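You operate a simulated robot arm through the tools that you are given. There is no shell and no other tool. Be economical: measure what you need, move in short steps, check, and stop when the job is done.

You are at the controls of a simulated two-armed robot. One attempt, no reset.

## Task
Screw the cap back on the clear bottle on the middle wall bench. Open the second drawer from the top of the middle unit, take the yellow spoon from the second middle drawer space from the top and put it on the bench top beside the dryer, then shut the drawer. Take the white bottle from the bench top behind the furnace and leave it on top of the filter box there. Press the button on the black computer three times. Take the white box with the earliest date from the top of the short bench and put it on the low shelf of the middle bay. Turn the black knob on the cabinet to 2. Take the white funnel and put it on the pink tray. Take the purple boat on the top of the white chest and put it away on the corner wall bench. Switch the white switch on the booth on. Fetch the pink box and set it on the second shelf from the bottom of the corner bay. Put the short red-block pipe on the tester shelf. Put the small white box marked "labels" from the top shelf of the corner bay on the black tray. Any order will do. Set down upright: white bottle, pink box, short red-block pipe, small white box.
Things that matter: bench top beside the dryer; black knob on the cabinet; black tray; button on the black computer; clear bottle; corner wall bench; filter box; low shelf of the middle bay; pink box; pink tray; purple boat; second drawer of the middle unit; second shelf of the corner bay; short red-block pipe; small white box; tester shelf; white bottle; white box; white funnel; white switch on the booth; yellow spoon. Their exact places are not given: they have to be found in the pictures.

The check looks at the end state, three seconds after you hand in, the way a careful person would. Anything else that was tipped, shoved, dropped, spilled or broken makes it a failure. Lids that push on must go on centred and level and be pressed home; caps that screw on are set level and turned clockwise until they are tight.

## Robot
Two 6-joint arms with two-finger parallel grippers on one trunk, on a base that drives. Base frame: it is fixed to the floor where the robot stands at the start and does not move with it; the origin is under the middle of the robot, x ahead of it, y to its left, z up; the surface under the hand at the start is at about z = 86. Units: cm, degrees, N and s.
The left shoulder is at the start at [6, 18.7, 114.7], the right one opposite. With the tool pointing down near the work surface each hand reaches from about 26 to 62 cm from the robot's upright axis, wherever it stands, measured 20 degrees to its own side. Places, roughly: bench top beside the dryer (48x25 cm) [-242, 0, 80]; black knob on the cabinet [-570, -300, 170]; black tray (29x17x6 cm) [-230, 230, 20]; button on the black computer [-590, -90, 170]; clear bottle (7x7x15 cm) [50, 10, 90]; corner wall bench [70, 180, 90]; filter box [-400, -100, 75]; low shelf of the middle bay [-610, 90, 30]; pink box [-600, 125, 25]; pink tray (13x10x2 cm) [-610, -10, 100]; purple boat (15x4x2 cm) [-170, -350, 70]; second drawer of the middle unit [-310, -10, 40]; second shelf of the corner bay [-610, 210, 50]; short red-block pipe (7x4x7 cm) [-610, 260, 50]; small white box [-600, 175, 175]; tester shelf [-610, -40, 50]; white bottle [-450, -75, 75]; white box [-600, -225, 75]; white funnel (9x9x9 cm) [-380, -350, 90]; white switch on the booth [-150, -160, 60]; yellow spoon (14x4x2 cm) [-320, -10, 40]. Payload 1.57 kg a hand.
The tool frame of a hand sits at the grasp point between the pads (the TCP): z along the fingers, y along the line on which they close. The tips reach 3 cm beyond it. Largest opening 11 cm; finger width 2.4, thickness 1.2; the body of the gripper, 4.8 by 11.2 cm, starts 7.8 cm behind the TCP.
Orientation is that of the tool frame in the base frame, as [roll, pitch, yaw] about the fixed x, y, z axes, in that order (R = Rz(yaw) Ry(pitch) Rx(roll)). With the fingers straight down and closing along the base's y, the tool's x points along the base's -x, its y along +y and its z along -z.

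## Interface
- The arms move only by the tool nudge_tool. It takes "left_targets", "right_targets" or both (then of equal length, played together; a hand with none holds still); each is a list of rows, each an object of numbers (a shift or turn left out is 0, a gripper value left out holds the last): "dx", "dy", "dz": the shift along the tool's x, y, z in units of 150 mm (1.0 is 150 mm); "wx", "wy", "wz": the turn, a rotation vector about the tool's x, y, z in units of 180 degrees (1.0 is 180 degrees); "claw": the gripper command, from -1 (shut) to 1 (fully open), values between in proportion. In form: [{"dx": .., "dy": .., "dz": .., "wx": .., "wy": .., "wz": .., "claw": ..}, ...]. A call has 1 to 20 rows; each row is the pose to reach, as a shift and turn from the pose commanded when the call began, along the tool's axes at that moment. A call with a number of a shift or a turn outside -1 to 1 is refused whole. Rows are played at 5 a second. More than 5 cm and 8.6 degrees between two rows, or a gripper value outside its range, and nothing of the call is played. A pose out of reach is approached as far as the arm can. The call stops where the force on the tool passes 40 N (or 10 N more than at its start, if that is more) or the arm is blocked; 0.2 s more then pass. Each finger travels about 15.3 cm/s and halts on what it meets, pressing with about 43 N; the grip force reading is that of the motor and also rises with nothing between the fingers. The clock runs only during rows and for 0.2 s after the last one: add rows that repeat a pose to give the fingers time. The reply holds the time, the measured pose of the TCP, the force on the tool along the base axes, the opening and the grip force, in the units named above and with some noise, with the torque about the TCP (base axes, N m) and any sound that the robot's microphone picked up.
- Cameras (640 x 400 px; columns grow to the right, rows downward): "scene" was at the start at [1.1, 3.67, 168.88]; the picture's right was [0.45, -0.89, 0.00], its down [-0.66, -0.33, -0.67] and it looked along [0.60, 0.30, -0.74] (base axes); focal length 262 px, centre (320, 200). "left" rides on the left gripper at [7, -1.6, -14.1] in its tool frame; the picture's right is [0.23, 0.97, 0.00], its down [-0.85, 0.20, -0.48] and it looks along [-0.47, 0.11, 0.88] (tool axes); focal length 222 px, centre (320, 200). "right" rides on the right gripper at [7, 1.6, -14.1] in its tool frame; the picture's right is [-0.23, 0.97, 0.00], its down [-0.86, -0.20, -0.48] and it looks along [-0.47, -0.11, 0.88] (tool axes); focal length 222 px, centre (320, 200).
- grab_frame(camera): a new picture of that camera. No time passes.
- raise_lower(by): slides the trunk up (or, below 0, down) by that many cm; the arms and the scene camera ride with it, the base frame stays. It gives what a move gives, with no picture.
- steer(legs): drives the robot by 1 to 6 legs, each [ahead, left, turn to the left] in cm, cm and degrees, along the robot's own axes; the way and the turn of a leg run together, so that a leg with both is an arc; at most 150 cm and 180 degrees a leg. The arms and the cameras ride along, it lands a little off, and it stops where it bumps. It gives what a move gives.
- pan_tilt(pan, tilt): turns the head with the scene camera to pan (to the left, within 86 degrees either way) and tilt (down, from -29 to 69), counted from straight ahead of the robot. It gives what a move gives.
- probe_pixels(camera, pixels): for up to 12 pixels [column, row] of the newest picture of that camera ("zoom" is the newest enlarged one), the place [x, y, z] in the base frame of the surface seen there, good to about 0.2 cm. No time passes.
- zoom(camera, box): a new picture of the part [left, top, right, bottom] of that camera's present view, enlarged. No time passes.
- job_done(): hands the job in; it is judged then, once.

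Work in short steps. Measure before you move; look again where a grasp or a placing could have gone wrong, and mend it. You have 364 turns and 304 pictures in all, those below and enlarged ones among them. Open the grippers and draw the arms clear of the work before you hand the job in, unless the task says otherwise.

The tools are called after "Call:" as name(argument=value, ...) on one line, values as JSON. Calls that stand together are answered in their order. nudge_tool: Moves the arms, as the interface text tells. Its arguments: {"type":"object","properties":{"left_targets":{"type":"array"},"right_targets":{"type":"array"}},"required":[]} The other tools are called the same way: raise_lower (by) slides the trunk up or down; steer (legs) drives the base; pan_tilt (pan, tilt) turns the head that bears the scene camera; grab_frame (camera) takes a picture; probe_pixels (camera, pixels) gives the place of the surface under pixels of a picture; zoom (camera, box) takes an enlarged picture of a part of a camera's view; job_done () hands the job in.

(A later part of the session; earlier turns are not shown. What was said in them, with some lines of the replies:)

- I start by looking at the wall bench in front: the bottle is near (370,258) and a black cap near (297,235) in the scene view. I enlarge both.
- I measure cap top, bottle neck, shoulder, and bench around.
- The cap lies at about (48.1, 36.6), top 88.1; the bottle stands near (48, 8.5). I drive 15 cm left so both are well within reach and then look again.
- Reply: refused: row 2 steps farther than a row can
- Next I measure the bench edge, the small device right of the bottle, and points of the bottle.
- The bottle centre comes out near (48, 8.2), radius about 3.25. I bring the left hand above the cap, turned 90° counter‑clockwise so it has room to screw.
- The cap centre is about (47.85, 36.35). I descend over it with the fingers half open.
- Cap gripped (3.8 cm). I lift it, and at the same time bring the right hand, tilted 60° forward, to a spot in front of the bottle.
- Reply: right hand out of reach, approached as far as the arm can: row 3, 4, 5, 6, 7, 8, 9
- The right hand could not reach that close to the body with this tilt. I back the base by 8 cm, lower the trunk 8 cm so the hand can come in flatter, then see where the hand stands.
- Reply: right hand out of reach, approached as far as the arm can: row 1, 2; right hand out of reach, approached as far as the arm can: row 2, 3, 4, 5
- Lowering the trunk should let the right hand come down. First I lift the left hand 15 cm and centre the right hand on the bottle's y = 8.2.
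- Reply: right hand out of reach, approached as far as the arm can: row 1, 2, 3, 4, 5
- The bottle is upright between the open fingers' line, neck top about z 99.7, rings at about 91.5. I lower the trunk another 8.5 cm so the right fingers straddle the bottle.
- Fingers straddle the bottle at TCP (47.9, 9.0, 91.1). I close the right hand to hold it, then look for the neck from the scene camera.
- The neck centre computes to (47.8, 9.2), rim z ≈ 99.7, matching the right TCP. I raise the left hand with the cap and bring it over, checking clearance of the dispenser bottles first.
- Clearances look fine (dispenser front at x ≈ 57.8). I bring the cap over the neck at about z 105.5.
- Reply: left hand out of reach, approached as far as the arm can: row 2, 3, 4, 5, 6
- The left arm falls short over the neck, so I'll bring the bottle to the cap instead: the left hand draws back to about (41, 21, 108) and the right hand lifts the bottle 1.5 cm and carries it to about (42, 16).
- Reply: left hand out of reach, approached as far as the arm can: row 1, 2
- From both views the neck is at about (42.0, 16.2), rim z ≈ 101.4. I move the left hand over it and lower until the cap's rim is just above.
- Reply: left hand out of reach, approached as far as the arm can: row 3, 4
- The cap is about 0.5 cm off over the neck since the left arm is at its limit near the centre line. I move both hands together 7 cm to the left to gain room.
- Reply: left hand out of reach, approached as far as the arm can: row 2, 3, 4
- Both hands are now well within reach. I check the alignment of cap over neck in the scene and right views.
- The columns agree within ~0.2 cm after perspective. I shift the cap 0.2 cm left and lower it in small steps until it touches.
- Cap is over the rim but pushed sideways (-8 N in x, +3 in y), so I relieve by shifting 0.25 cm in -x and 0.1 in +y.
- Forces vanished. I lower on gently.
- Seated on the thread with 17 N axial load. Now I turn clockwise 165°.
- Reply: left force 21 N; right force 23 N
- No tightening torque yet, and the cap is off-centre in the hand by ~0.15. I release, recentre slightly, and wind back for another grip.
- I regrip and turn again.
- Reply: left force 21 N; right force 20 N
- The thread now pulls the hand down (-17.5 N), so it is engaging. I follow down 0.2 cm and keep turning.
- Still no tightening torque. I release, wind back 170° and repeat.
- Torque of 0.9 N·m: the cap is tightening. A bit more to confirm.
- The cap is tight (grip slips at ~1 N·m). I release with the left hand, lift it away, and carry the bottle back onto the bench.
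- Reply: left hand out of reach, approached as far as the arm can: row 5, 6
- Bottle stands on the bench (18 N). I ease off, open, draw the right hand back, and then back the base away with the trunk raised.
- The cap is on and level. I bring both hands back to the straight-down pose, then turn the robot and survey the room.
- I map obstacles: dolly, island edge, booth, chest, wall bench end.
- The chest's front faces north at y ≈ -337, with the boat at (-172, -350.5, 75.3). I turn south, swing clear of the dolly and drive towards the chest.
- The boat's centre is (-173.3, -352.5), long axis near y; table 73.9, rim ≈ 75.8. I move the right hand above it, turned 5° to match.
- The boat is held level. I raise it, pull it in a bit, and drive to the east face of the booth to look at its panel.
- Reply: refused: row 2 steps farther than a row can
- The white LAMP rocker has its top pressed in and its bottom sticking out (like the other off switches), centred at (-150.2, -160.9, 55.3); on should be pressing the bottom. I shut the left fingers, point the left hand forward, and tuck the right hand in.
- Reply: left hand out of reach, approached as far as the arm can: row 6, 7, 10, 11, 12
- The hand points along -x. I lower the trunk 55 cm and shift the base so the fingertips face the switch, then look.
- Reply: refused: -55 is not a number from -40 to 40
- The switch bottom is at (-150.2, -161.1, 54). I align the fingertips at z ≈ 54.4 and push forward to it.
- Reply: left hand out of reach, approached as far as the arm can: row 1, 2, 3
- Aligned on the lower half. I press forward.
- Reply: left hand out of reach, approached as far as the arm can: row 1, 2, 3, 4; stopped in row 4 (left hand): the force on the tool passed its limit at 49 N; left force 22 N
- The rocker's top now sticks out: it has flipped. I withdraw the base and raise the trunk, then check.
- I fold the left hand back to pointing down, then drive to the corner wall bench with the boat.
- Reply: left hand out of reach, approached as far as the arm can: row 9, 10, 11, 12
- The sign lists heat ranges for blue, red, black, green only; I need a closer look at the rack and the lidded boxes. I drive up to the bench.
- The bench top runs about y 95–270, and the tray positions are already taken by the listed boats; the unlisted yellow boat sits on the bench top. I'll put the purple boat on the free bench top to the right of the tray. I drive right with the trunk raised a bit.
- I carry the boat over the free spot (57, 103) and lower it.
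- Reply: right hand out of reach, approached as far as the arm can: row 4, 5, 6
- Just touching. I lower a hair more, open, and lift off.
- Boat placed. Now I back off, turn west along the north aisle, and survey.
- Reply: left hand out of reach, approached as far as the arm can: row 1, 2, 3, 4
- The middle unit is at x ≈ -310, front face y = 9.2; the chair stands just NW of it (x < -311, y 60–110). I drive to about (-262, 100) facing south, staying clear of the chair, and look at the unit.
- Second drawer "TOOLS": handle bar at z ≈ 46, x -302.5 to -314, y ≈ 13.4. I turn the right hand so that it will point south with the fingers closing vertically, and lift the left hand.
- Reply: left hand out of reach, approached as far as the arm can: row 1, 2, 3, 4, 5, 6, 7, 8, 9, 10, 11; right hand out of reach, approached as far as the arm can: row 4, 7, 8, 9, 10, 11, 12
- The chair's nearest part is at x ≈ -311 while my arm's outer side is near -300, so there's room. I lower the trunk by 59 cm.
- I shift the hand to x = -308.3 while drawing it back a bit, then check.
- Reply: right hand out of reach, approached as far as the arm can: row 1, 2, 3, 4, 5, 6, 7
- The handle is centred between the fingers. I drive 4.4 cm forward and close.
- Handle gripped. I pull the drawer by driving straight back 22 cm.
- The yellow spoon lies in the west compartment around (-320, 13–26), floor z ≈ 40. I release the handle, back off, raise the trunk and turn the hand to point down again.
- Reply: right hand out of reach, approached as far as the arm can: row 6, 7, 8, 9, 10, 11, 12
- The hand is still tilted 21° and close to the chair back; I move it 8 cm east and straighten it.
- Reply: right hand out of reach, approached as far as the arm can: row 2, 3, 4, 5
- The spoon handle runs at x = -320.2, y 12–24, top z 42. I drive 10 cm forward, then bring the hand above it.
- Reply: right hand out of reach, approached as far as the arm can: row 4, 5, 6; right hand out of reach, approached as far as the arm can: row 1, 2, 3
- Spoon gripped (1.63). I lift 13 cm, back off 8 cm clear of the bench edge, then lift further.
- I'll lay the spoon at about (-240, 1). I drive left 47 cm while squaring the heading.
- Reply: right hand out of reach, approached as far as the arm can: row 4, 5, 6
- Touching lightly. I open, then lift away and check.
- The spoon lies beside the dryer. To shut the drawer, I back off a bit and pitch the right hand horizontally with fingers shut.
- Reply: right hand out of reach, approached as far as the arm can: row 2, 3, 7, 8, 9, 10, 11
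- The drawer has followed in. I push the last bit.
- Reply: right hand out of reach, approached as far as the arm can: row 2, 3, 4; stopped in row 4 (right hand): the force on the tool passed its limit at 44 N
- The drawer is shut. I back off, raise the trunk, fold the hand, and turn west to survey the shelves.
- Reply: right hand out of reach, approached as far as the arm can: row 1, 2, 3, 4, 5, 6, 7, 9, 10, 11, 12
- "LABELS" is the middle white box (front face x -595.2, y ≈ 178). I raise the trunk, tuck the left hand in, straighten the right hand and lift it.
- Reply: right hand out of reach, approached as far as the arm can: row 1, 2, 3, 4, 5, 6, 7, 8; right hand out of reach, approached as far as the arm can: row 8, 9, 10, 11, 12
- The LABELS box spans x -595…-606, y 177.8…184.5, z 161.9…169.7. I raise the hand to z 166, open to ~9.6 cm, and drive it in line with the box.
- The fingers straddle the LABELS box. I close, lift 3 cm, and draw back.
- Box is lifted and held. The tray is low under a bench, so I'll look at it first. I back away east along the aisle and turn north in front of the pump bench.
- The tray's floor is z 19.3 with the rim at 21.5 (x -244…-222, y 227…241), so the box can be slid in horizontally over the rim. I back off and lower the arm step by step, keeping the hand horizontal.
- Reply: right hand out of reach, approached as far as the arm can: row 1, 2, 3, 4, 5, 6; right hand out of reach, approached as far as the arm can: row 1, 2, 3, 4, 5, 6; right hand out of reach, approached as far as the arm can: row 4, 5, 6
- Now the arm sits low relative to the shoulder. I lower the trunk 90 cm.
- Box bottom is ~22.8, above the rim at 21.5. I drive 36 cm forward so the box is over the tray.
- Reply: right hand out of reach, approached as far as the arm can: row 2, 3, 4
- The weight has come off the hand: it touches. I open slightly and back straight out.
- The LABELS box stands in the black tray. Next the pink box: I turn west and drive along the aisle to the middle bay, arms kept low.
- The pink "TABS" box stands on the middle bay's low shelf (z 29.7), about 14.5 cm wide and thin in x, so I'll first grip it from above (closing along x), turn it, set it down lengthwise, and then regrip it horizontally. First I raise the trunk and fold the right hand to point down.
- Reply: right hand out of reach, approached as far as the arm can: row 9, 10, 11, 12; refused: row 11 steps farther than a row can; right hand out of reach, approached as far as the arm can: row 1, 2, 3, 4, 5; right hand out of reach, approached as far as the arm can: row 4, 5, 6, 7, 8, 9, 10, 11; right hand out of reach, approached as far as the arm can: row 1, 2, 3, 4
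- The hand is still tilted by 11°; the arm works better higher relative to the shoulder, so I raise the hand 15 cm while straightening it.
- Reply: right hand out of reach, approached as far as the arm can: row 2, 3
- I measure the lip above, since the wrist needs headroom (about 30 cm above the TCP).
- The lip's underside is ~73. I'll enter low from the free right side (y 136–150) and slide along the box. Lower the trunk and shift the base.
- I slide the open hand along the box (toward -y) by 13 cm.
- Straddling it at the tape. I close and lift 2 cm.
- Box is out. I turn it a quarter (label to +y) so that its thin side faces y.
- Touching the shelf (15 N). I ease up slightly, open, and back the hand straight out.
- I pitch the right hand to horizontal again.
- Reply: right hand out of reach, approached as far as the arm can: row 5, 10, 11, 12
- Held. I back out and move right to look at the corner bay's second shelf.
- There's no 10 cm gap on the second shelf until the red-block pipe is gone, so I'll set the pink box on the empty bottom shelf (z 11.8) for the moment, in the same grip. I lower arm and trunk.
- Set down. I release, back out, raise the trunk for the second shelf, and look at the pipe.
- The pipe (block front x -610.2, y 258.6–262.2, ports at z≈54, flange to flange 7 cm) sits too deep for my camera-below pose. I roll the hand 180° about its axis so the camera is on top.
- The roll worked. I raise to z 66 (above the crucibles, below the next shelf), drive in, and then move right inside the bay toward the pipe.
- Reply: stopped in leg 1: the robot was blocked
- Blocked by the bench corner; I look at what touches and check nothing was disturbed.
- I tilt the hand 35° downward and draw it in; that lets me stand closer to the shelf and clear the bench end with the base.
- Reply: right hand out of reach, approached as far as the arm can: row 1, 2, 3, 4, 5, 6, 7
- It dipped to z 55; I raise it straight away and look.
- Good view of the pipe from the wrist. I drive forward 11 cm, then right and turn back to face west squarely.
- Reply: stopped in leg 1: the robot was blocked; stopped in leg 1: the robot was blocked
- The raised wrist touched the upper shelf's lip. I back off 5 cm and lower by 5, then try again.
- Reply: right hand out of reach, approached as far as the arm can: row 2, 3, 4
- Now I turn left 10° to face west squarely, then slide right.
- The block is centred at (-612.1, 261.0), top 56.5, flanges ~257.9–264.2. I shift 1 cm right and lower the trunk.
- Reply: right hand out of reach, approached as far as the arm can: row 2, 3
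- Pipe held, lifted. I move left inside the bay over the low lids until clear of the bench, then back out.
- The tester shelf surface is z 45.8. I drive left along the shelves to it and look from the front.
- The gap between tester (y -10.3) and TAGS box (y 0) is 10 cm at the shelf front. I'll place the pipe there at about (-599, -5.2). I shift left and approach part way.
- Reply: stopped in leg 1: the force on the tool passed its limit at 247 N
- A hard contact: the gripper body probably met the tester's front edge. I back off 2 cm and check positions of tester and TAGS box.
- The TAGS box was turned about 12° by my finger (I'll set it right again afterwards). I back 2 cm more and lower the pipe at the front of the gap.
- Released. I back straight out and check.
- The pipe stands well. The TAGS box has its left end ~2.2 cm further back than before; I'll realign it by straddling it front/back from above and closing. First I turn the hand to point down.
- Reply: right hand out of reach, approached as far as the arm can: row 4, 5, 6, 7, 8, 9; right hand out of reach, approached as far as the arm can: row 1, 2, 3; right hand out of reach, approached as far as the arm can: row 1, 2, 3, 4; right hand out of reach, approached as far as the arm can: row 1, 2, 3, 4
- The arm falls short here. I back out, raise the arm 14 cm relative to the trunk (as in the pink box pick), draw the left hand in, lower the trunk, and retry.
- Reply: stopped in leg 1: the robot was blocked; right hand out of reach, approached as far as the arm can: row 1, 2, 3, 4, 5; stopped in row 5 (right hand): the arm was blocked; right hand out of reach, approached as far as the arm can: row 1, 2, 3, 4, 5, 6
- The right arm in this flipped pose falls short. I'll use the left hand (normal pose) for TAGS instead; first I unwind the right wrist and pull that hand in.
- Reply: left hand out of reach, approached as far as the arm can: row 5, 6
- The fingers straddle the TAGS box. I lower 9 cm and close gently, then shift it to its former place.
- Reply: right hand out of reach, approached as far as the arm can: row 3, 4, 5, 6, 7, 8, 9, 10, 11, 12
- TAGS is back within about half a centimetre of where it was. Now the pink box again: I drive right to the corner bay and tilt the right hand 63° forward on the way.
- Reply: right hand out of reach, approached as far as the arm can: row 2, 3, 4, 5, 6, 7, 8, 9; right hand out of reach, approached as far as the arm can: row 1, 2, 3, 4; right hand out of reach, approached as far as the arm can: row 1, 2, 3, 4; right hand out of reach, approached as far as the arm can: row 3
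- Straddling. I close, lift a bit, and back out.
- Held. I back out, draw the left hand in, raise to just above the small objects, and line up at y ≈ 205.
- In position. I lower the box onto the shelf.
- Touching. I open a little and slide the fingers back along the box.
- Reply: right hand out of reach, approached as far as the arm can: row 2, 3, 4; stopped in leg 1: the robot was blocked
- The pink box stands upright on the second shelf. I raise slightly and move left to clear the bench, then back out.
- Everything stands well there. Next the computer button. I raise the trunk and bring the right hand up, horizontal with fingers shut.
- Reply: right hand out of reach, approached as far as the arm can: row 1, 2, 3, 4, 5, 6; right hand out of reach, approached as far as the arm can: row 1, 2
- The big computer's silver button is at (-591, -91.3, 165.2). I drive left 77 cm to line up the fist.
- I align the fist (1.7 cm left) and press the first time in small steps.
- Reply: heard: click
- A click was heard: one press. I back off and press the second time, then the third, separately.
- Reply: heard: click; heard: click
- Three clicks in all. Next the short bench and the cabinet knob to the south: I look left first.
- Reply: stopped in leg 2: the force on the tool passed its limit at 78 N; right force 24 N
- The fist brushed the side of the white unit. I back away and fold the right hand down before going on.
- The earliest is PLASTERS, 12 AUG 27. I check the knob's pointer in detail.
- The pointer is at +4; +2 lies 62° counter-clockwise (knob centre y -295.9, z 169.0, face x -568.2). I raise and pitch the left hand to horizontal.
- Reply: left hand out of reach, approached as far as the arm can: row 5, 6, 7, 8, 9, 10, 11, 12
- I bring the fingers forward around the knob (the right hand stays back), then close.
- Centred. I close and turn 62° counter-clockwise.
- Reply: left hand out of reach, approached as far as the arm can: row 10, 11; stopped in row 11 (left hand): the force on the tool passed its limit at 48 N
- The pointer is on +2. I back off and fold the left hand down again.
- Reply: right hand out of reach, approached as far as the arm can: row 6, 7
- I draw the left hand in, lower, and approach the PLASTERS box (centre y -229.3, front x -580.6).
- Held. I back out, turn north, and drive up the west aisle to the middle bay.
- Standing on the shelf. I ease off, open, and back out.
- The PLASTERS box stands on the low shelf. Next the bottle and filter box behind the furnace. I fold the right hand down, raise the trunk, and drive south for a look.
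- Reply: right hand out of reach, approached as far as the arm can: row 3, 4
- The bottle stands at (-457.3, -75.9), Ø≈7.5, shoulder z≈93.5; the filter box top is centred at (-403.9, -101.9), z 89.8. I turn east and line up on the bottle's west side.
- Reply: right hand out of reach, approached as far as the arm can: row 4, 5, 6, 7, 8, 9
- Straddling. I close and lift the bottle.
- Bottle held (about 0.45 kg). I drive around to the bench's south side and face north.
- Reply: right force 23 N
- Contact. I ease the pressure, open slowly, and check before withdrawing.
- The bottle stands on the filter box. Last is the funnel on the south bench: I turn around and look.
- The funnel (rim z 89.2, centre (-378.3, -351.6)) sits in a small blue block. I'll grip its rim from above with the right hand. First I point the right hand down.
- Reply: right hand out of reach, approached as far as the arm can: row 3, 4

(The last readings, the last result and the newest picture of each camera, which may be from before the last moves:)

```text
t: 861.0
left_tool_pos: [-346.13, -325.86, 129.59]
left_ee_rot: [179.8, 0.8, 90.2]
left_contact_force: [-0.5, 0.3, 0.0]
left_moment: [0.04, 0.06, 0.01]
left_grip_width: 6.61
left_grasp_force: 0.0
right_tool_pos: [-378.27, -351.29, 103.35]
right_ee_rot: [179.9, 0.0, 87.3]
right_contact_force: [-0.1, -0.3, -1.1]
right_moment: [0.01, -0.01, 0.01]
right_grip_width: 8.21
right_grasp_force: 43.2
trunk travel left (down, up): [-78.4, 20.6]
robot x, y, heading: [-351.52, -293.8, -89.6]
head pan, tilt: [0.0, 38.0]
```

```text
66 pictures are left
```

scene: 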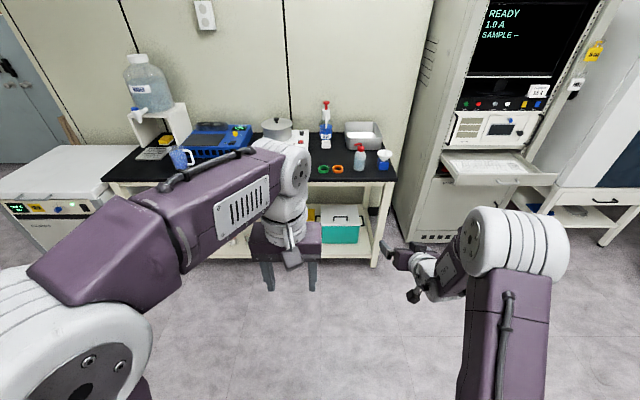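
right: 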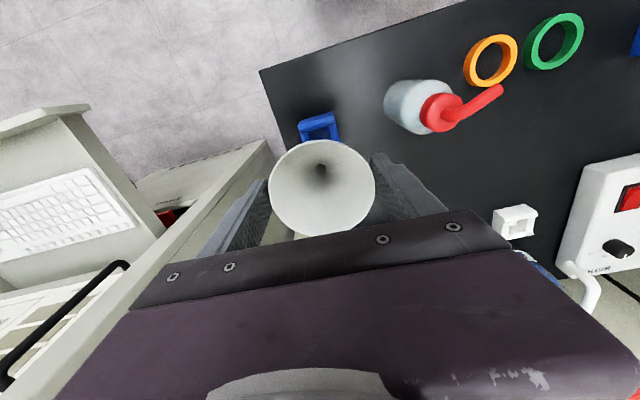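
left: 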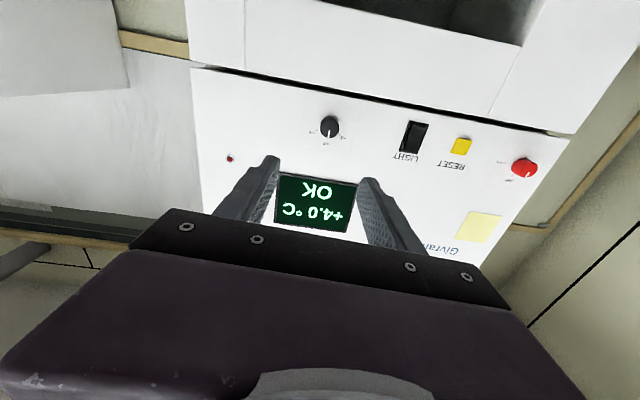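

Funnel held. I raise, back away, turn, and drive round to the left bay for the pink tray.

Call:
raise_lower(by=15)

Call:
steer(legs=[[-100, 0, 0], [0, 0, -179.5], [0, 79, 0], [0, 79, 0]])

```text
t: 862.7
left_tool_pos: [-346.27, -325.87, 144.57]
left_ee_rot: [179.8, 0.7, 90.1]
left_contact_force: [0.1, 0.3, 0.1]
left_moment: [-0.03, -0.03, 0.01]
left_grip_width: 6.58
left_grasp_force: 0.1
right_tool_pos: [-378.22, -351.24, 118.34]
right_ee_rot: [179.9, 0.1, 87.4]
right_contact_force: [-0.3, 0.2, -1.1]
right_moment: [-0.01, -0.01, -0.02]
right_grip_width: 8.18
right_grasp_force: 43.3
trunk travel left (down, up): [-93.4, 5.6]
robot x, y, heading: [-351.66, -294.24, -89.6]
head pan, tilt: [0.0, 38.0]
```

```text
t: 883.0
left_tool_pos: [-512.69, -158.6, 144.6]
left_ee_rot: [179.6, 0.6, -90.9]
left_contact_force: [0.2, -0.1, -0.4]
left_moment: [-0.02, 0.0, -0.02]
left_grip_width: 6.59
left_grasp_force: 0.0
right_tool_pos: [-480.08, -133.84, 118.4]
right_ee_rot: [179.9, 0.1, -93.6]
right_contact_force: [0.8, -0.8, -0.5]
right_moment: [-0.02, 0.02, 0.01]
right_grip_width: 8.18
right_grasp_force: 42.8
trunk travel left (down, up): [-93.4, 5.6]
robot x, y, heading: [-507.71, -190.6, 89.4]
head pan, tilt: [0.0, 38.0]
```

Call:
steer(legs=[[75, 4, 0], [75, 0, 0], [0, 0, 90.5]])

Call:
pan_tilt(pan=-12, tilt=38)

Call:
grab_frame(camera="scene")

```text
t: 894.5
left_tool_pos: [-541.67, -47.28, 144.64]
left_ee_rot: [179.7, 0.7, 0.0]
left_contact_force: [0.1, 0.0, -0.5]
left_moment: [0.01, -0.02, -0.01]
left_grip_width: 6.61
left_grasp_force: 0.0
right_tool_pos: [-566.88, -15.06, 118.45]
right_ee_rot: [180.0, 0.1, -2.9]
right_contact_force: [-0.3, -0.4, -0.1]
right_moment: [0.0, -0.01, 0.0]
right_grip_width: 8.03
right_grasp_force: 42.8
trunk travel left (down, up): [-93.4, 5.6]
robot x, y, heading: [-509.3, -41.79, -180.2]
head pan, tilt: [0.0, 38.0]
```

```text
t: 895.3
left_tool_pos: [-541.72, -47.23, 144.66]
left_ee_rot: [179.8, 0.7, 0.0]
left_contact_force: [0.2, 0.0, -0.2]
left_moment: [0.01, 0.01, 0.04]
left_grip_width: 6.59
left_grasp_force: 0.1
right_tool_pos: [-566.74, -15.07, 118.35]
right_ee_rot: [179.9, 0.0, -2.9]
right_contact_force: [-0.5, -0.3, -0.6]
right_moment: [-0.01, -0.01, -0.01]
right_grip_width: 7.99
right_grasp_force: 42.3
trunk travel left (down, up): [-93.4, 5.6]
robot x, y, heading: [-509.25, -41.92, -180.1]
head pan, tilt: [-12.0, 38.0]
```

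```text
65 pictures are left
```

scene: 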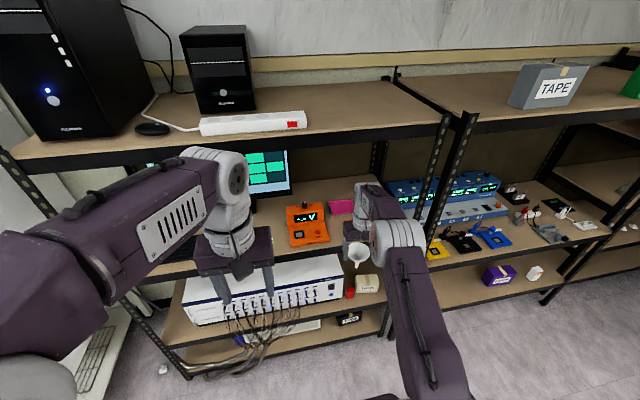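

Call:
zoom(camera="scene", box=[270, 180, 400, 290])

Call:
probe_pixels(camera="scene", pixels=[[331, 203], [338, 212], [352, 203], [345, 207], [333, 213], [320, 240], [325, 225], [352, 213]])

Call:
zoom(camera="right", box=[160, 60, 480, 260])

```text
3.64 times, centred on (335, 235) of scene
```

zoom: 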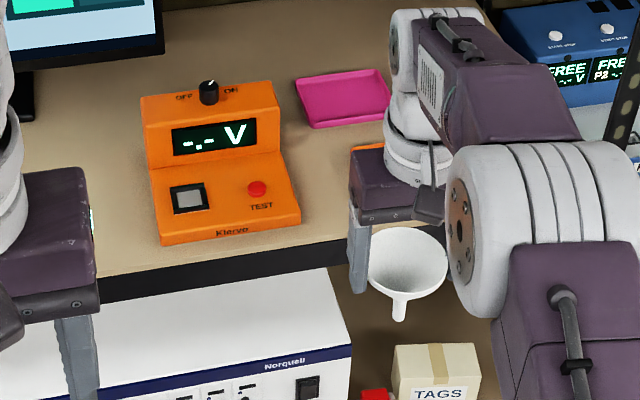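

```text
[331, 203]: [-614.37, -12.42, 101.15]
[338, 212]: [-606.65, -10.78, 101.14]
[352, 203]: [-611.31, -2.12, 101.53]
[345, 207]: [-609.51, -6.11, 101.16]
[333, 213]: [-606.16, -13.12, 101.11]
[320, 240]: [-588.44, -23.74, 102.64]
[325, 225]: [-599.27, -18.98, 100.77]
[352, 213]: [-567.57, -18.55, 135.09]
```

```text
2.00 times, centred on (320, 160) of right
```

zoom: 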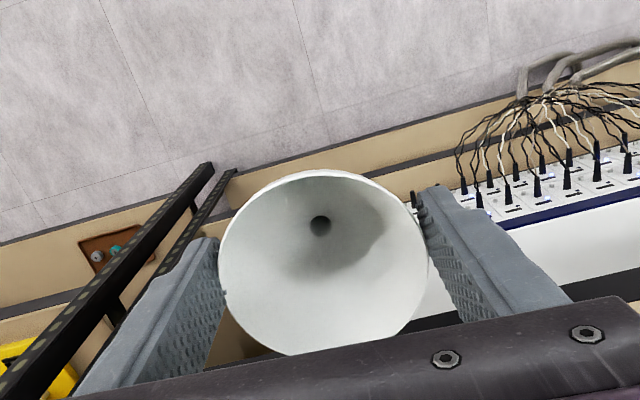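

The pink tray's floor is z 101.1, x -604…-615, y -14…-1.5. I'll lay the funnel on its side, stem away, slightly diagonal. I turn the hand 33° and pitch it to ~24° below horizontal, still in front of the shelf.

Call:
steer(legs=[[-14, 0, 0]])

Call:
nudge_tool(right_targets=[{"wz": -0.045}, {"wz": -0.09}, {"wz": -0.135}, {"wz": -0.18}, {"wz": -0.18}])

Call:
nudge_tool(right_targets=[{"dz": 0.05, "wy": -0.045}, {"dz": 0.1, "wy": -0.09}, {"dz": 0.15, "wy": -0.135}, {"dz": 0.2, "wy": -0.18}, {"dx": -0.05, "dz": 0.25, "wy": -0.225}, {"dx": -0.1, "dz": 0.25, "wy": -0.27}, {"dx": -0.2, "dz": 0.25, "wy": -0.315}, {"dx": -0.3, "dz": 0.25, "wy": -0.36}, {"dx": -0.3, "dz": 0.25, "wy": -0.366}])

Call:
grab_frame(camera="right")

```text
t: 896.8
left_tool_pos: [-528.84, -46.18, 144.87]
left_ee_rot: [179.9, 1.0, -1.3]
left_contact_force: [0.8, 0.0, -0.1]
left_moment: [0.01, 0.09, 0.01]
left_grip_width: 6.58
left_grasp_force: 0.0
right_tool_pos: [-553.23, -13.38, 118.96]
right_ee_rot: [-179.8, 0.4, -4.2]
right_contact_force: [0.9, -0.6, 0.2]
right_moment: [0.01, 0.04, 0.02]
right_grip_width: 8.01
right_grasp_force: 42.5
trunk travel left (down, up): [-93.4, 5.6]
robot x, y, heading: [-497.26, -41.26, 178.6]
head pan, tilt: [-12.0, 38.0]
stopped in leg 1: the robot was blocked; the commanded pose is now the measured one
```

```text
t: 898.0
left_tool_pos: [-529.37, -46.05, 144.71]
left_ee_rot: [179.9, 0.7, -1.4]
left_contact_force: [0.5, -0.1, -0.2]
left_moment: [-0.02, 0.0, 0.0]
left_grip_width: 6.59
left_grasp_force: 0.0
right_tool_pos: [-553.84, -13.32, 118.49]
right_ee_rot: [-180.0, 0.1, 28.3]
right_contact_force: [0.5, -0.6, -0.6]
right_moment: [-0.02, 0.02, 0.02]
right_grip_width: 7.98
right_grasp_force: 43.2
trunk travel left (down, up): [-93.4, 5.6]
robot x, y, heading: [-496.98, -41.36, 178.7]
head pan, tilt: [-12.0, 38.0]
```

```text
t: 900.0
left_tool_pos: [-529.49, -46.02, 144.61]
left_ee_rot: [179.8, 0.7, -1.3]
left_contact_force: [0.4, -0.5, 0.0]
left_moment: [0.02, 0.05, 0.03]
left_grip_width: 6.62
left_grasp_force: 0.0
right_tool_pos: [-557.96, -15.48, 114.63]
right_ee_rot: [-179.6, 66.1, 28.4]
right_contact_force: [-0.6, -0.1, -0.4]
right_moment: [0.02, -0.02, -0.03]
right_grip_width: 7.95
right_grasp_force: 42.6
trunk travel left (down, up): [-93.4, 5.6]
robot x, y, heading: [-497.3, -41.74, 178.4]
head pan, tilt: [-12.0, 38.0]
```

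```text
62 pictures are left
```

right: 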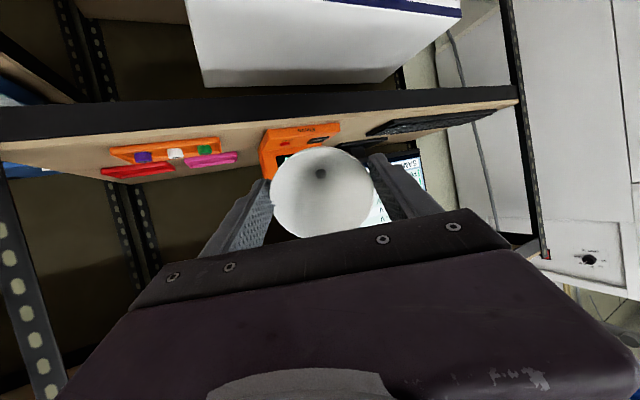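

The hand now points 24° down, 28° inward. I extend it 10 cm, then drive toward the tray.

Call:
nudge_tool(right_targets=[{"dx": -0.06, "dy": -0.08, "dz": 0.134}, {"dx": -0.12, "dy": -0.16, "dz": 0.268}, {"dx": -0.18, "dy": -0.24, "dz": 0.402}, {"dx": -0.237, "dy": -0.317, "dz": 0.536}, {"dx": -0.237, "dy": -0.317, "dz": 0.536}])

Call:
steer(legs=[[28, -9, 1.5]])

Call:
grab_frame(camera="right")

Call:
grab_frame(camera="scene")

```text
t: 901.2
left_tool_pos: [-529.54, -46.03, 144.51]
left_ee_rot: [179.7, 0.7, -1.2]
left_contact_force: [0.1, -0.6, -0.4]
left_moment: [0.0, 0.0, -0.01]
left_grip_width: 6.61
left_grasp_force: 0.0
right_tool_pos: [-568.02, -15.34, 114.56]
right_ee_rot: [-179.9, 65.8, 28.3]
right_contact_force: [-0.2, -0.2, -1.3]
right_moment: [0.0, 0.04, 0.03]
right_grip_width: 7.89
right_grasp_force: 42.8
trunk travel left (down, up): [-93.4, 5.6]
robot x, y, heading: [-497.39, -41.38, 179.0]
head pan, tilt: [-12.0, 38.0]
```

```text
t: 903.2
left_tool_pos: [-557.01, -37.43, 144.53]
left_ee_rot: [179.8, 0.8, -0.1]
left_contact_force: [-0.1, -0.9, -0.3]
left_moment: [0.03, -0.01, -0.02]
left_grip_width: 6.6
left_grasp_force: 0.2
right_tool_pos: [-596.31, -7.67, 114.91]
right_ee_rot: [-179.5, 66.0, 29.7]
right_contact_force: [0.2, -0.5, -0.3]
right_moment: [0.02, -0.01, 0.0]
right_grip_width: 7.9
right_grasp_force: 43.0
trunk travel left (down, up): [-93.4, 5.6]
robot x, y, heading: [-525.26, -31.81, 180.1]
head pan, tilt: [-12.0, 38.0]
```

```text
61 pictures are left
```

right: 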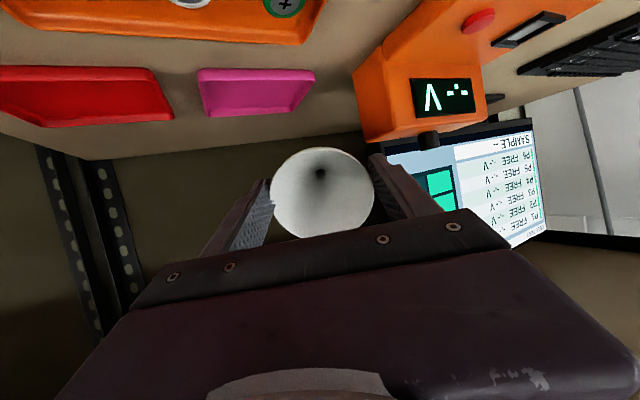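

```text
60 pictures are left
```

scene: 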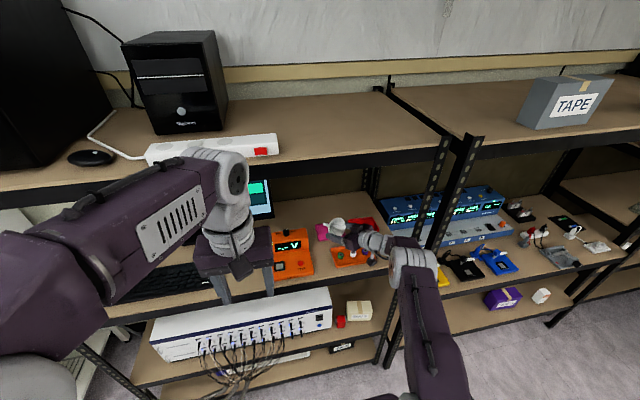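

Call:
probe_pixels(camera="right", pixels=[[203, 75], [312, 75], [208, 112], [295, 112], [258, 90], [255, 75], [230, 108], [305, 90]])

```text
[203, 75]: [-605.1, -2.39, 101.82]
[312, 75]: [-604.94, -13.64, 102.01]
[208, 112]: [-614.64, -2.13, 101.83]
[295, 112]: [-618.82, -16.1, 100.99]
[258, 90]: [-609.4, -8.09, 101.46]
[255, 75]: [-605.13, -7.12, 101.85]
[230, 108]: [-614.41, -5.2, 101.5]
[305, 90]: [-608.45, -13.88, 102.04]
```

Call:
steer(legs=[[9.7, -1.9, 0]])

Call:
raise_lower(by=-7)

Call:
grab_frame(camera="right")

Call:
zoom(camera="scene", box=[260, 190, 420, 300])

```text
t: 904.3
left_tool_pos: [-566.08, -35.87, 144.83]
left_ee_rot: [179.8, 1.0, 0.2]
left_contact_force: [1.7, 0.6, -0.1]
left_moment: [0.03, 0.05, 0.01]
left_grip_width: 6.59
left_grasp_force: 0.1
right_tool_pos: [-605.65, -6.13, 115.1]
right_ee_rot: [-179.3, 66.3, 30.3]
right_contact_force: [-0.2, 0.2, 0.4]
right_moment: [0.03, -0.03, -0.06]
right_grip_width: 7.86
right_grasp_force: 43.2
trunk travel left (down, up): [-93.4, 5.6]
robot x, y, heading: [-534.82, -29.88, -179.8]
head pan, tilt: [-12.0, 38.0]
```

```text
t: 905.4
left_tool_pos: [-566.74, -35.62, 137.71]
left_ee_rot: [179.8, 0.7, 0.2]
left_contact_force: [0.3, -0.1, -0.4]
left_moment: [0.02, 0.03, 0.01]
left_grip_width: 6.58
left_grasp_force: 0.0
right_tool_pos: [-606.2, -6.11, 107.72]
right_ee_rot: [-179.9, 65.9, 29.9]
right_contact_force: [-0.3, -0.4, -0.4]
right_moment: [0.0, 0.0, 0.0]
right_grip_width: 7.86
right_grasp_force: 42.3
trunk travel left (down, up): [-86.4, 12.6]
robot x, y, heading: [-534.55, -30.23, -179.7]
head pan, tilt: [-12.0, 38.0]
```

```text
59 pictures are left
```

right: 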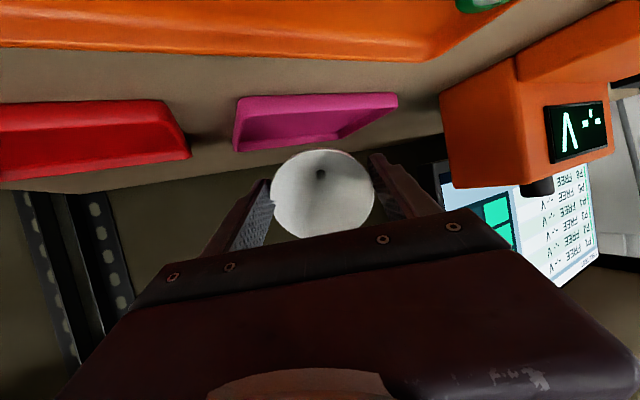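

```text
3.64 times, centred on (340, 245) of scene
```

zoom: 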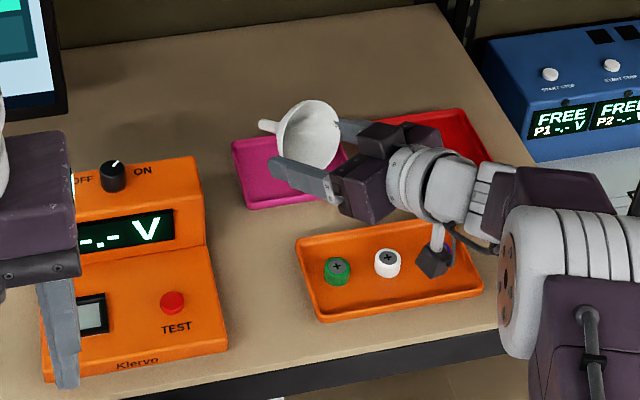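

Call:
probe_pixels(camera="zoom", pixels=[[388, 256], [338, 264], [448, 240], [432, 262], [400, 300], [300, 130], [264, 126], [333, 100], [270, 200], [236, 150]])

```text
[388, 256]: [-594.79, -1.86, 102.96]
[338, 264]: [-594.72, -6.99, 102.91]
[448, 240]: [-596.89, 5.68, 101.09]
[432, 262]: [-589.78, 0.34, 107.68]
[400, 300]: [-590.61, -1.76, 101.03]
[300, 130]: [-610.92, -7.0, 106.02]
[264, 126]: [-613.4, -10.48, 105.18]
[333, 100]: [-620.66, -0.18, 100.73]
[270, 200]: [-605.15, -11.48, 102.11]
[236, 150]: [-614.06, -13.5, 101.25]
```

The stem tip is at (-613.4, -10.5), inside the tray outline. I lower until the rim touches.

Call:
raise_lower(by=-1.6)

Call:
nudge_tool(right_targets=[{"dx": 0.012, "dz": 0.005}, {"dx": 0.024, "dz": 0.01}, {"dx": 0.034, "dz": 0.015}])

Call:
zoom(camera="scene", box=[260, 190, 420, 300])

```text
t: 906.0
left_tool_pos: [-566.86, -35.74, 136.06]
left_ee_rot: [179.7, 0.7, 0.2]
left_contact_force: [-1.0, 0.5, 0.7]
left_moment: [0.01, 0.01, 0.03]
left_grip_width: 6.6
left_grasp_force: 0.1
right_tool_pos: [-606.19, -6.0, 106.08]
right_ee_rot: [-179.8, 66.0, 29.8]
right_contact_force: [1.4, 0.1, -0.4]
right_moment: [0.01, 0.0, 0.03]
right_grip_width: 7.85
right_grasp_force: 42.7
trunk travel left (down, up): [-84.8, 14.2]
robot x, y, heading: [-534.42, -30.3, -179.7]
head pan, tilt: [-12.0, 38.0]
```

```text
t: 906.9
left_tool_pos: [-566.85, -35.64, 136.05]
left_ee_rot: [179.8, 0.8, 0.2]
left_contact_force: [-0.5, -0.1, 0.1]
left_moment: [0.0, 0.04, 0.0]
left_grip_width: 6.62
left_grasp_force: 0.1
right_tool_pos: [-606.14, -6.11, 105.56]
right_ee_rot: [-179.8, 65.9, 29.8]
right_contact_force: [0.0, -0.2, 0.1]
right_moment: [-0.01, -0.01, 0.04]
right_grip_width: 7.85
right_grasp_force: 42.6
trunk travel left (down, up): [-84.8, 14.2]
robot x, y, heading: [-534.66, -30.16, -179.7]
head pan, tilt: [-12.0, 38.0]
```

```text
3.64 times, centred on (340, 245) of scene
```

zoom: 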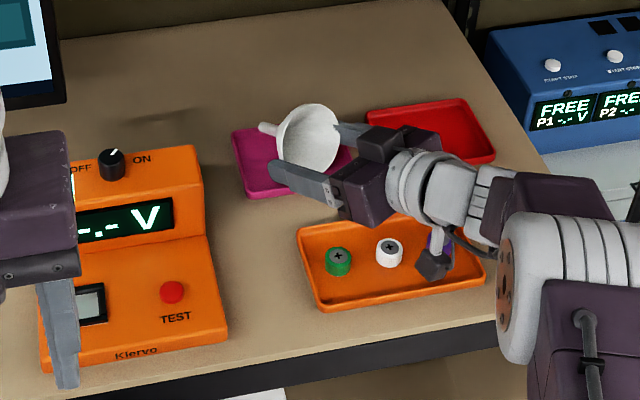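

Call:
nudge_tool(right_targets=[{"dx": 0.01, "dz": 0.004}, {"dx": 0.02, "dz": 0.008}, {"dx": 0.028, "dz": 0.012}])

```text
t: 907.6
left_tool_pos: [-566.76, -35.7, 136.04]
left_ee_rot: [179.9, 0.7, 0.2]
left_contact_force: [-0.7, -0.8, -0.4]
left_moment: [0.01, 0.0, -0.03]
left_grip_width: 6.59
left_grasp_force: 0.0
right_tool_pos: [-606.12, -6.03, 105.12]
right_ee_rot: [-179.8, 66.0, 30.0]
right_contact_force: [0.4, 0.1, -0.2]
right_moment: [0.03, -0.02, 0.0]
right_grip_width: 7.82
right_grasp_force: 43.1
trunk travel left (down, up): [-84.8, 14.2]
robot x, y, heading: [-534.69, -30.44, -179.7]
head pan, tilt: [-12.0, 38.0]
```

Call:
nudge_tool(right_targets=[{"dx": 0.012, "dz": 0.005}, {"dx": 0.024, "dz": 0.01}, {"dx": 0.034, "dz": 0.014}])

Call:
zoom(camera="scene", box=[310, 200, 370, 250])

```text
t: 908.5
left_tool_pos: [-566.64, -35.67, 136.05]
left_ee_rot: [179.9, 0.8, 0.2]
left_contact_force: [0.9, -1.5, -0.2]
left_moment: [-0.04, -0.03, 0.01]
left_grip_width: 6.58
left_grasp_force: 0.1
right_tool_pos: [-606.13, -6.02, 104.93]
right_ee_rot: [-179.6, 66.2, 30.1]
right_contact_force: [-2.4, -0.3, 12.0]
right_moment: [-0.21, 0.02, 0.0]
right_grip_width: 7.84
right_grasp_force: 43.3
trunk travel left (down, up): [-84.8, 14.2]
robot x, y, heading: [-534.95, -30.06, -180.0]
head pan, tilt: [-12.0, 38.0]
```

```text
8.00 times, centred on (340, 225) of scene
```

zoom: 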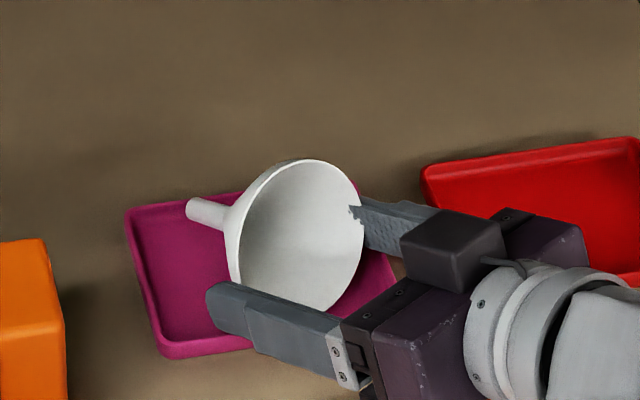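

Contact. I ease up slightly and open slowly.

Call:
nudge_tool(right_targets=[{"dx": -0.012, "dz": -0.005}, {"dx": -0.012, "dz": -0.005, "claw": 0.45}, {"dx": -0.012, "dz": -0.005, "claw": 0.5}, {"dx": -0.012, "dz": -0.005, "claw": 0.6}, {"dx": -0.012, "dz": -0.005, "claw": 0.75}, {"dx": -0.012, "dz": -0.005, "claw": 0.95}])

Call:
zoom(camera="scene", box=[310, 200, 370, 250])

```text
t: 909.9
left_tool_pos: [-566.87, -35.64, 136.07]
left_ee_rot: [179.9, 0.7, 0.2]
left_contact_force: [-0.2, 0.0, 0.4]
left_moment: [0.0, -0.01, -0.02]
left_grip_width: 6.61
left_grasp_force: 0.1
right_tool_pos: [-606.15, -5.91, 104.62]
right_ee_rot: [-179.9, 65.9, 29.8]
right_contact_force: [0.2, 0.8, 0.0]
right_moment: [0.05, -0.05, -0.04]
right_grip_width: 10.73
right_grasp_force: 0.0
trunk travel left (down, up): [-84.8, 14.2]
robot x, y, heading: [-534.69, -30.37, -179.7]
head pan, tilt: [-12.0, 38.0]
```

```text
8.00 times, centred on (340, 225) of scene
```

zoom: 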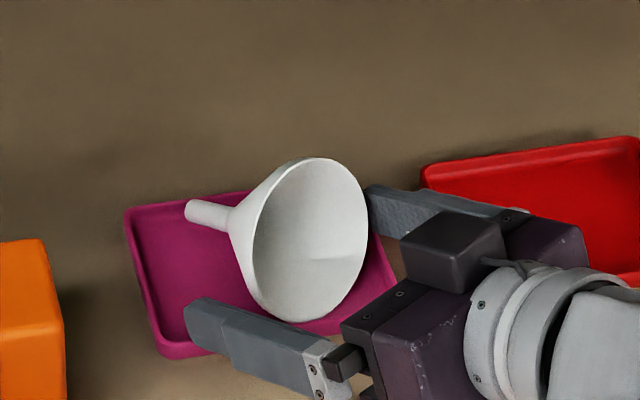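

The funnel rests in the tray. I withdraw along the hand's own axis, then back off.

Call:
nudge_tool(right_targets=[{"dz": -0.1}, {"dz": -0.3}, {"dz": -0.5}, {"dz": -0.7}, {"dz": -0.7}])

Call:
raise_lower(by=8)

Call:
steer(legs=[[-20, 0, 0]])

Call:
zoom(camera="scene", box=[240, 160, 440, 320])

```text
t: 911.0
left_tool_pos: [-566.92, -35.71, 136.04]
left_ee_rot: [179.8, 0.7, 0.2]
left_contact_force: [0.6, -0.5, 0.0]
left_moment: [-0.02, 0.02, 0.02]
left_grip_width: 6.59
left_grasp_force: 0.1
right_tool_pos: [-598.05, -1.17, 108.93]
right_ee_rot: [-179.8, 65.9, 29.9]
right_contact_force: [0.0, 0.3, 0.4]
right_moment: [0.0, 0.03, 0.02]
right_grip_width: 10.73
right_grasp_force: 0.0
trunk travel left (down, up): [-84.8, 14.2]
robot x, y, heading: [-534.56, -30.1, -179.8]
head pan, tilt: [-12.0, 38.0]
```

```text
t: 912.2
left_tool_pos: [-566.88, -35.62, 144.02]
left_ee_rot: [179.8, 0.7, 0.2]
left_contact_force: [0.8, -0.1, 0.1]
left_moment: [-0.03, -0.01, -0.02]
left_grip_width: 6.63
left_grasp_force: 0.1
right_tool_pos: [-597.93, -1.39, 116.97]
right_ee_rot: [-179.8, 65.9, 29.8]
right_contact_force: [0.1, -0.5, -0.3]
right_moment: [0.01, -0.05, -0.01]
right_grip_width: 10.74
right_grasp_force: 0.1
trunk travel left (down, up): [-92.8, 6.2]
robot x, y, heading: [-534.67, -29.87, -179.6]
head pan, tilt: [-12.0, 38.0]
```

```text
t: 913.8
left_tool_pos: [-547.25, -35.55, 143.91]
left_ee_rot: [179.8, 0.4, 0.0]
left_contact_force: [-1.0, -0.2, 0.2]
left_moment: [0.01, -0.01, 0.01]
left_grip_width: 6.62
left_grasp_force: 0.0
right_tool_pos: [-578.22, -1.01, 116.69]
right_ee_rot: [179.9, 65.8, 29.4]
right_contact_force: [-0.2, 0.2, -0.8]
right_moment: [0.0, 0.0, 0.04]
right_grip_width: 10.7
right_grasp_force: 0.1
trunk travel left (down, up): [-92.8, 6.2]
robot x, y, heading: [-514.73, -30.1, -180.0]
head pan, tilt: [-12.0, 38.0]
```

```text
2.50 times, centred on (340, 240) of scene
```

zoom: 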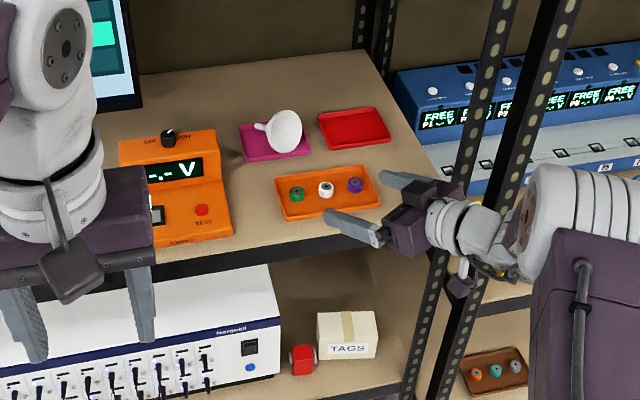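

All items are placed. The base touched the side bench leg earlier, so I check that bench and the bottle: I turn north and look right.

Call:
steer(legs=[[0, 0, -80]])

Call:
pan_tilt(pan=-86, tilt=35)

Call:
grab_frame(camera="scene")

```text
t: 917.6
left_tool_pos: [-525.94, 0.3, 144.03]
left_ee_rot: [179.8, 0.8, -79.3]
left_contact_force: [-0.3, -0.3, 0.1]
left_moment: [0.03, -0.03, -0.01]
left_grip_width: 6.58
left_grasp_force: 0.1
right_tool_pos: [-497.79, 37.2, 117.04]
right_ee_rot: [-179.7, 65.9, -49.6]
right_contact_force: [-0.2, -0.8, -0.6]
right_moment: [0.0, 0.03, -0.01]
right_grip_width: 10.73
right_grasp_force: 0.0
trunk travel left (down, up): [-92.8, 6.2]
robot x, y, heading: [-514.42, -30.33, 101.1]
head pan, tilt: [-12.0, 38.0]
```

```text
t: 919.1
left_tool_pos: [-525.83, 0.37, 144.17]
left_ee_rot: [179.9, 0.7, -79.2]
left_contact_force: [-0.5, 0.0, -0.1]
left_moment: [-0.01, -0.01, -0.02]
left_grip_width: 6.6
left_grasp_force: 0.0
right_tool_pos: [-497.6, 37.08, 116.96]
right_ee_rot: [-179.8, 66.0, -49.6]
right_contact_force: [0.4, 0.0, 0.2]
right_moment: [-0.02, 0.01, 0.0]
right_grip_width: 10.71
right_grasp_force: 0.0
trunk travel left (down, up): [-92.8, 6.2]
robot x, y, heading: [-514.68, -30.22, 100.6]
head pan, tilt: [-85.9, 35.0]
```

```text
53 pictures are left
```

scene: 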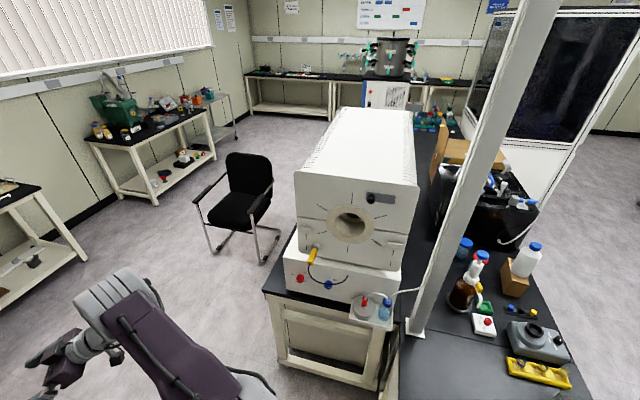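

Everything is standing as it should: the bottle is on the filter box, the chair and side bench are untouched, and both grippers are open and clear of the work. I hand the job in.

Call:
job_done()

```text
The job is handed in.
```

I finished all twelve parts of the task and handed the job in, with both grippers open and the arms clear.

These points could count against the end state:

- **TAGS box:** I bumped the TAGS box on the tester shelf while setting down the pipe. I moved it back to within about half a centimetre of where it was.
- **Contacts:** My fist brushed the side of the white cabinet (78 N) and the gripper body hit the tester (247 N). The base also bumped a leg of the bench behind the furnace and the end of the bench with the rods. I saw nothing out of place in the pictures I took afterwards.
- **Purple boat:** The heat-range sign gives no place for purple, so I left it on the free bench top to the right of the tray.
- **White switch on the booth:** I pressed the lower half of the rocker and it flipped, but I saw no lamp light to confirm it is on.
- **Funnel:** It lies on its side in the pink tray.
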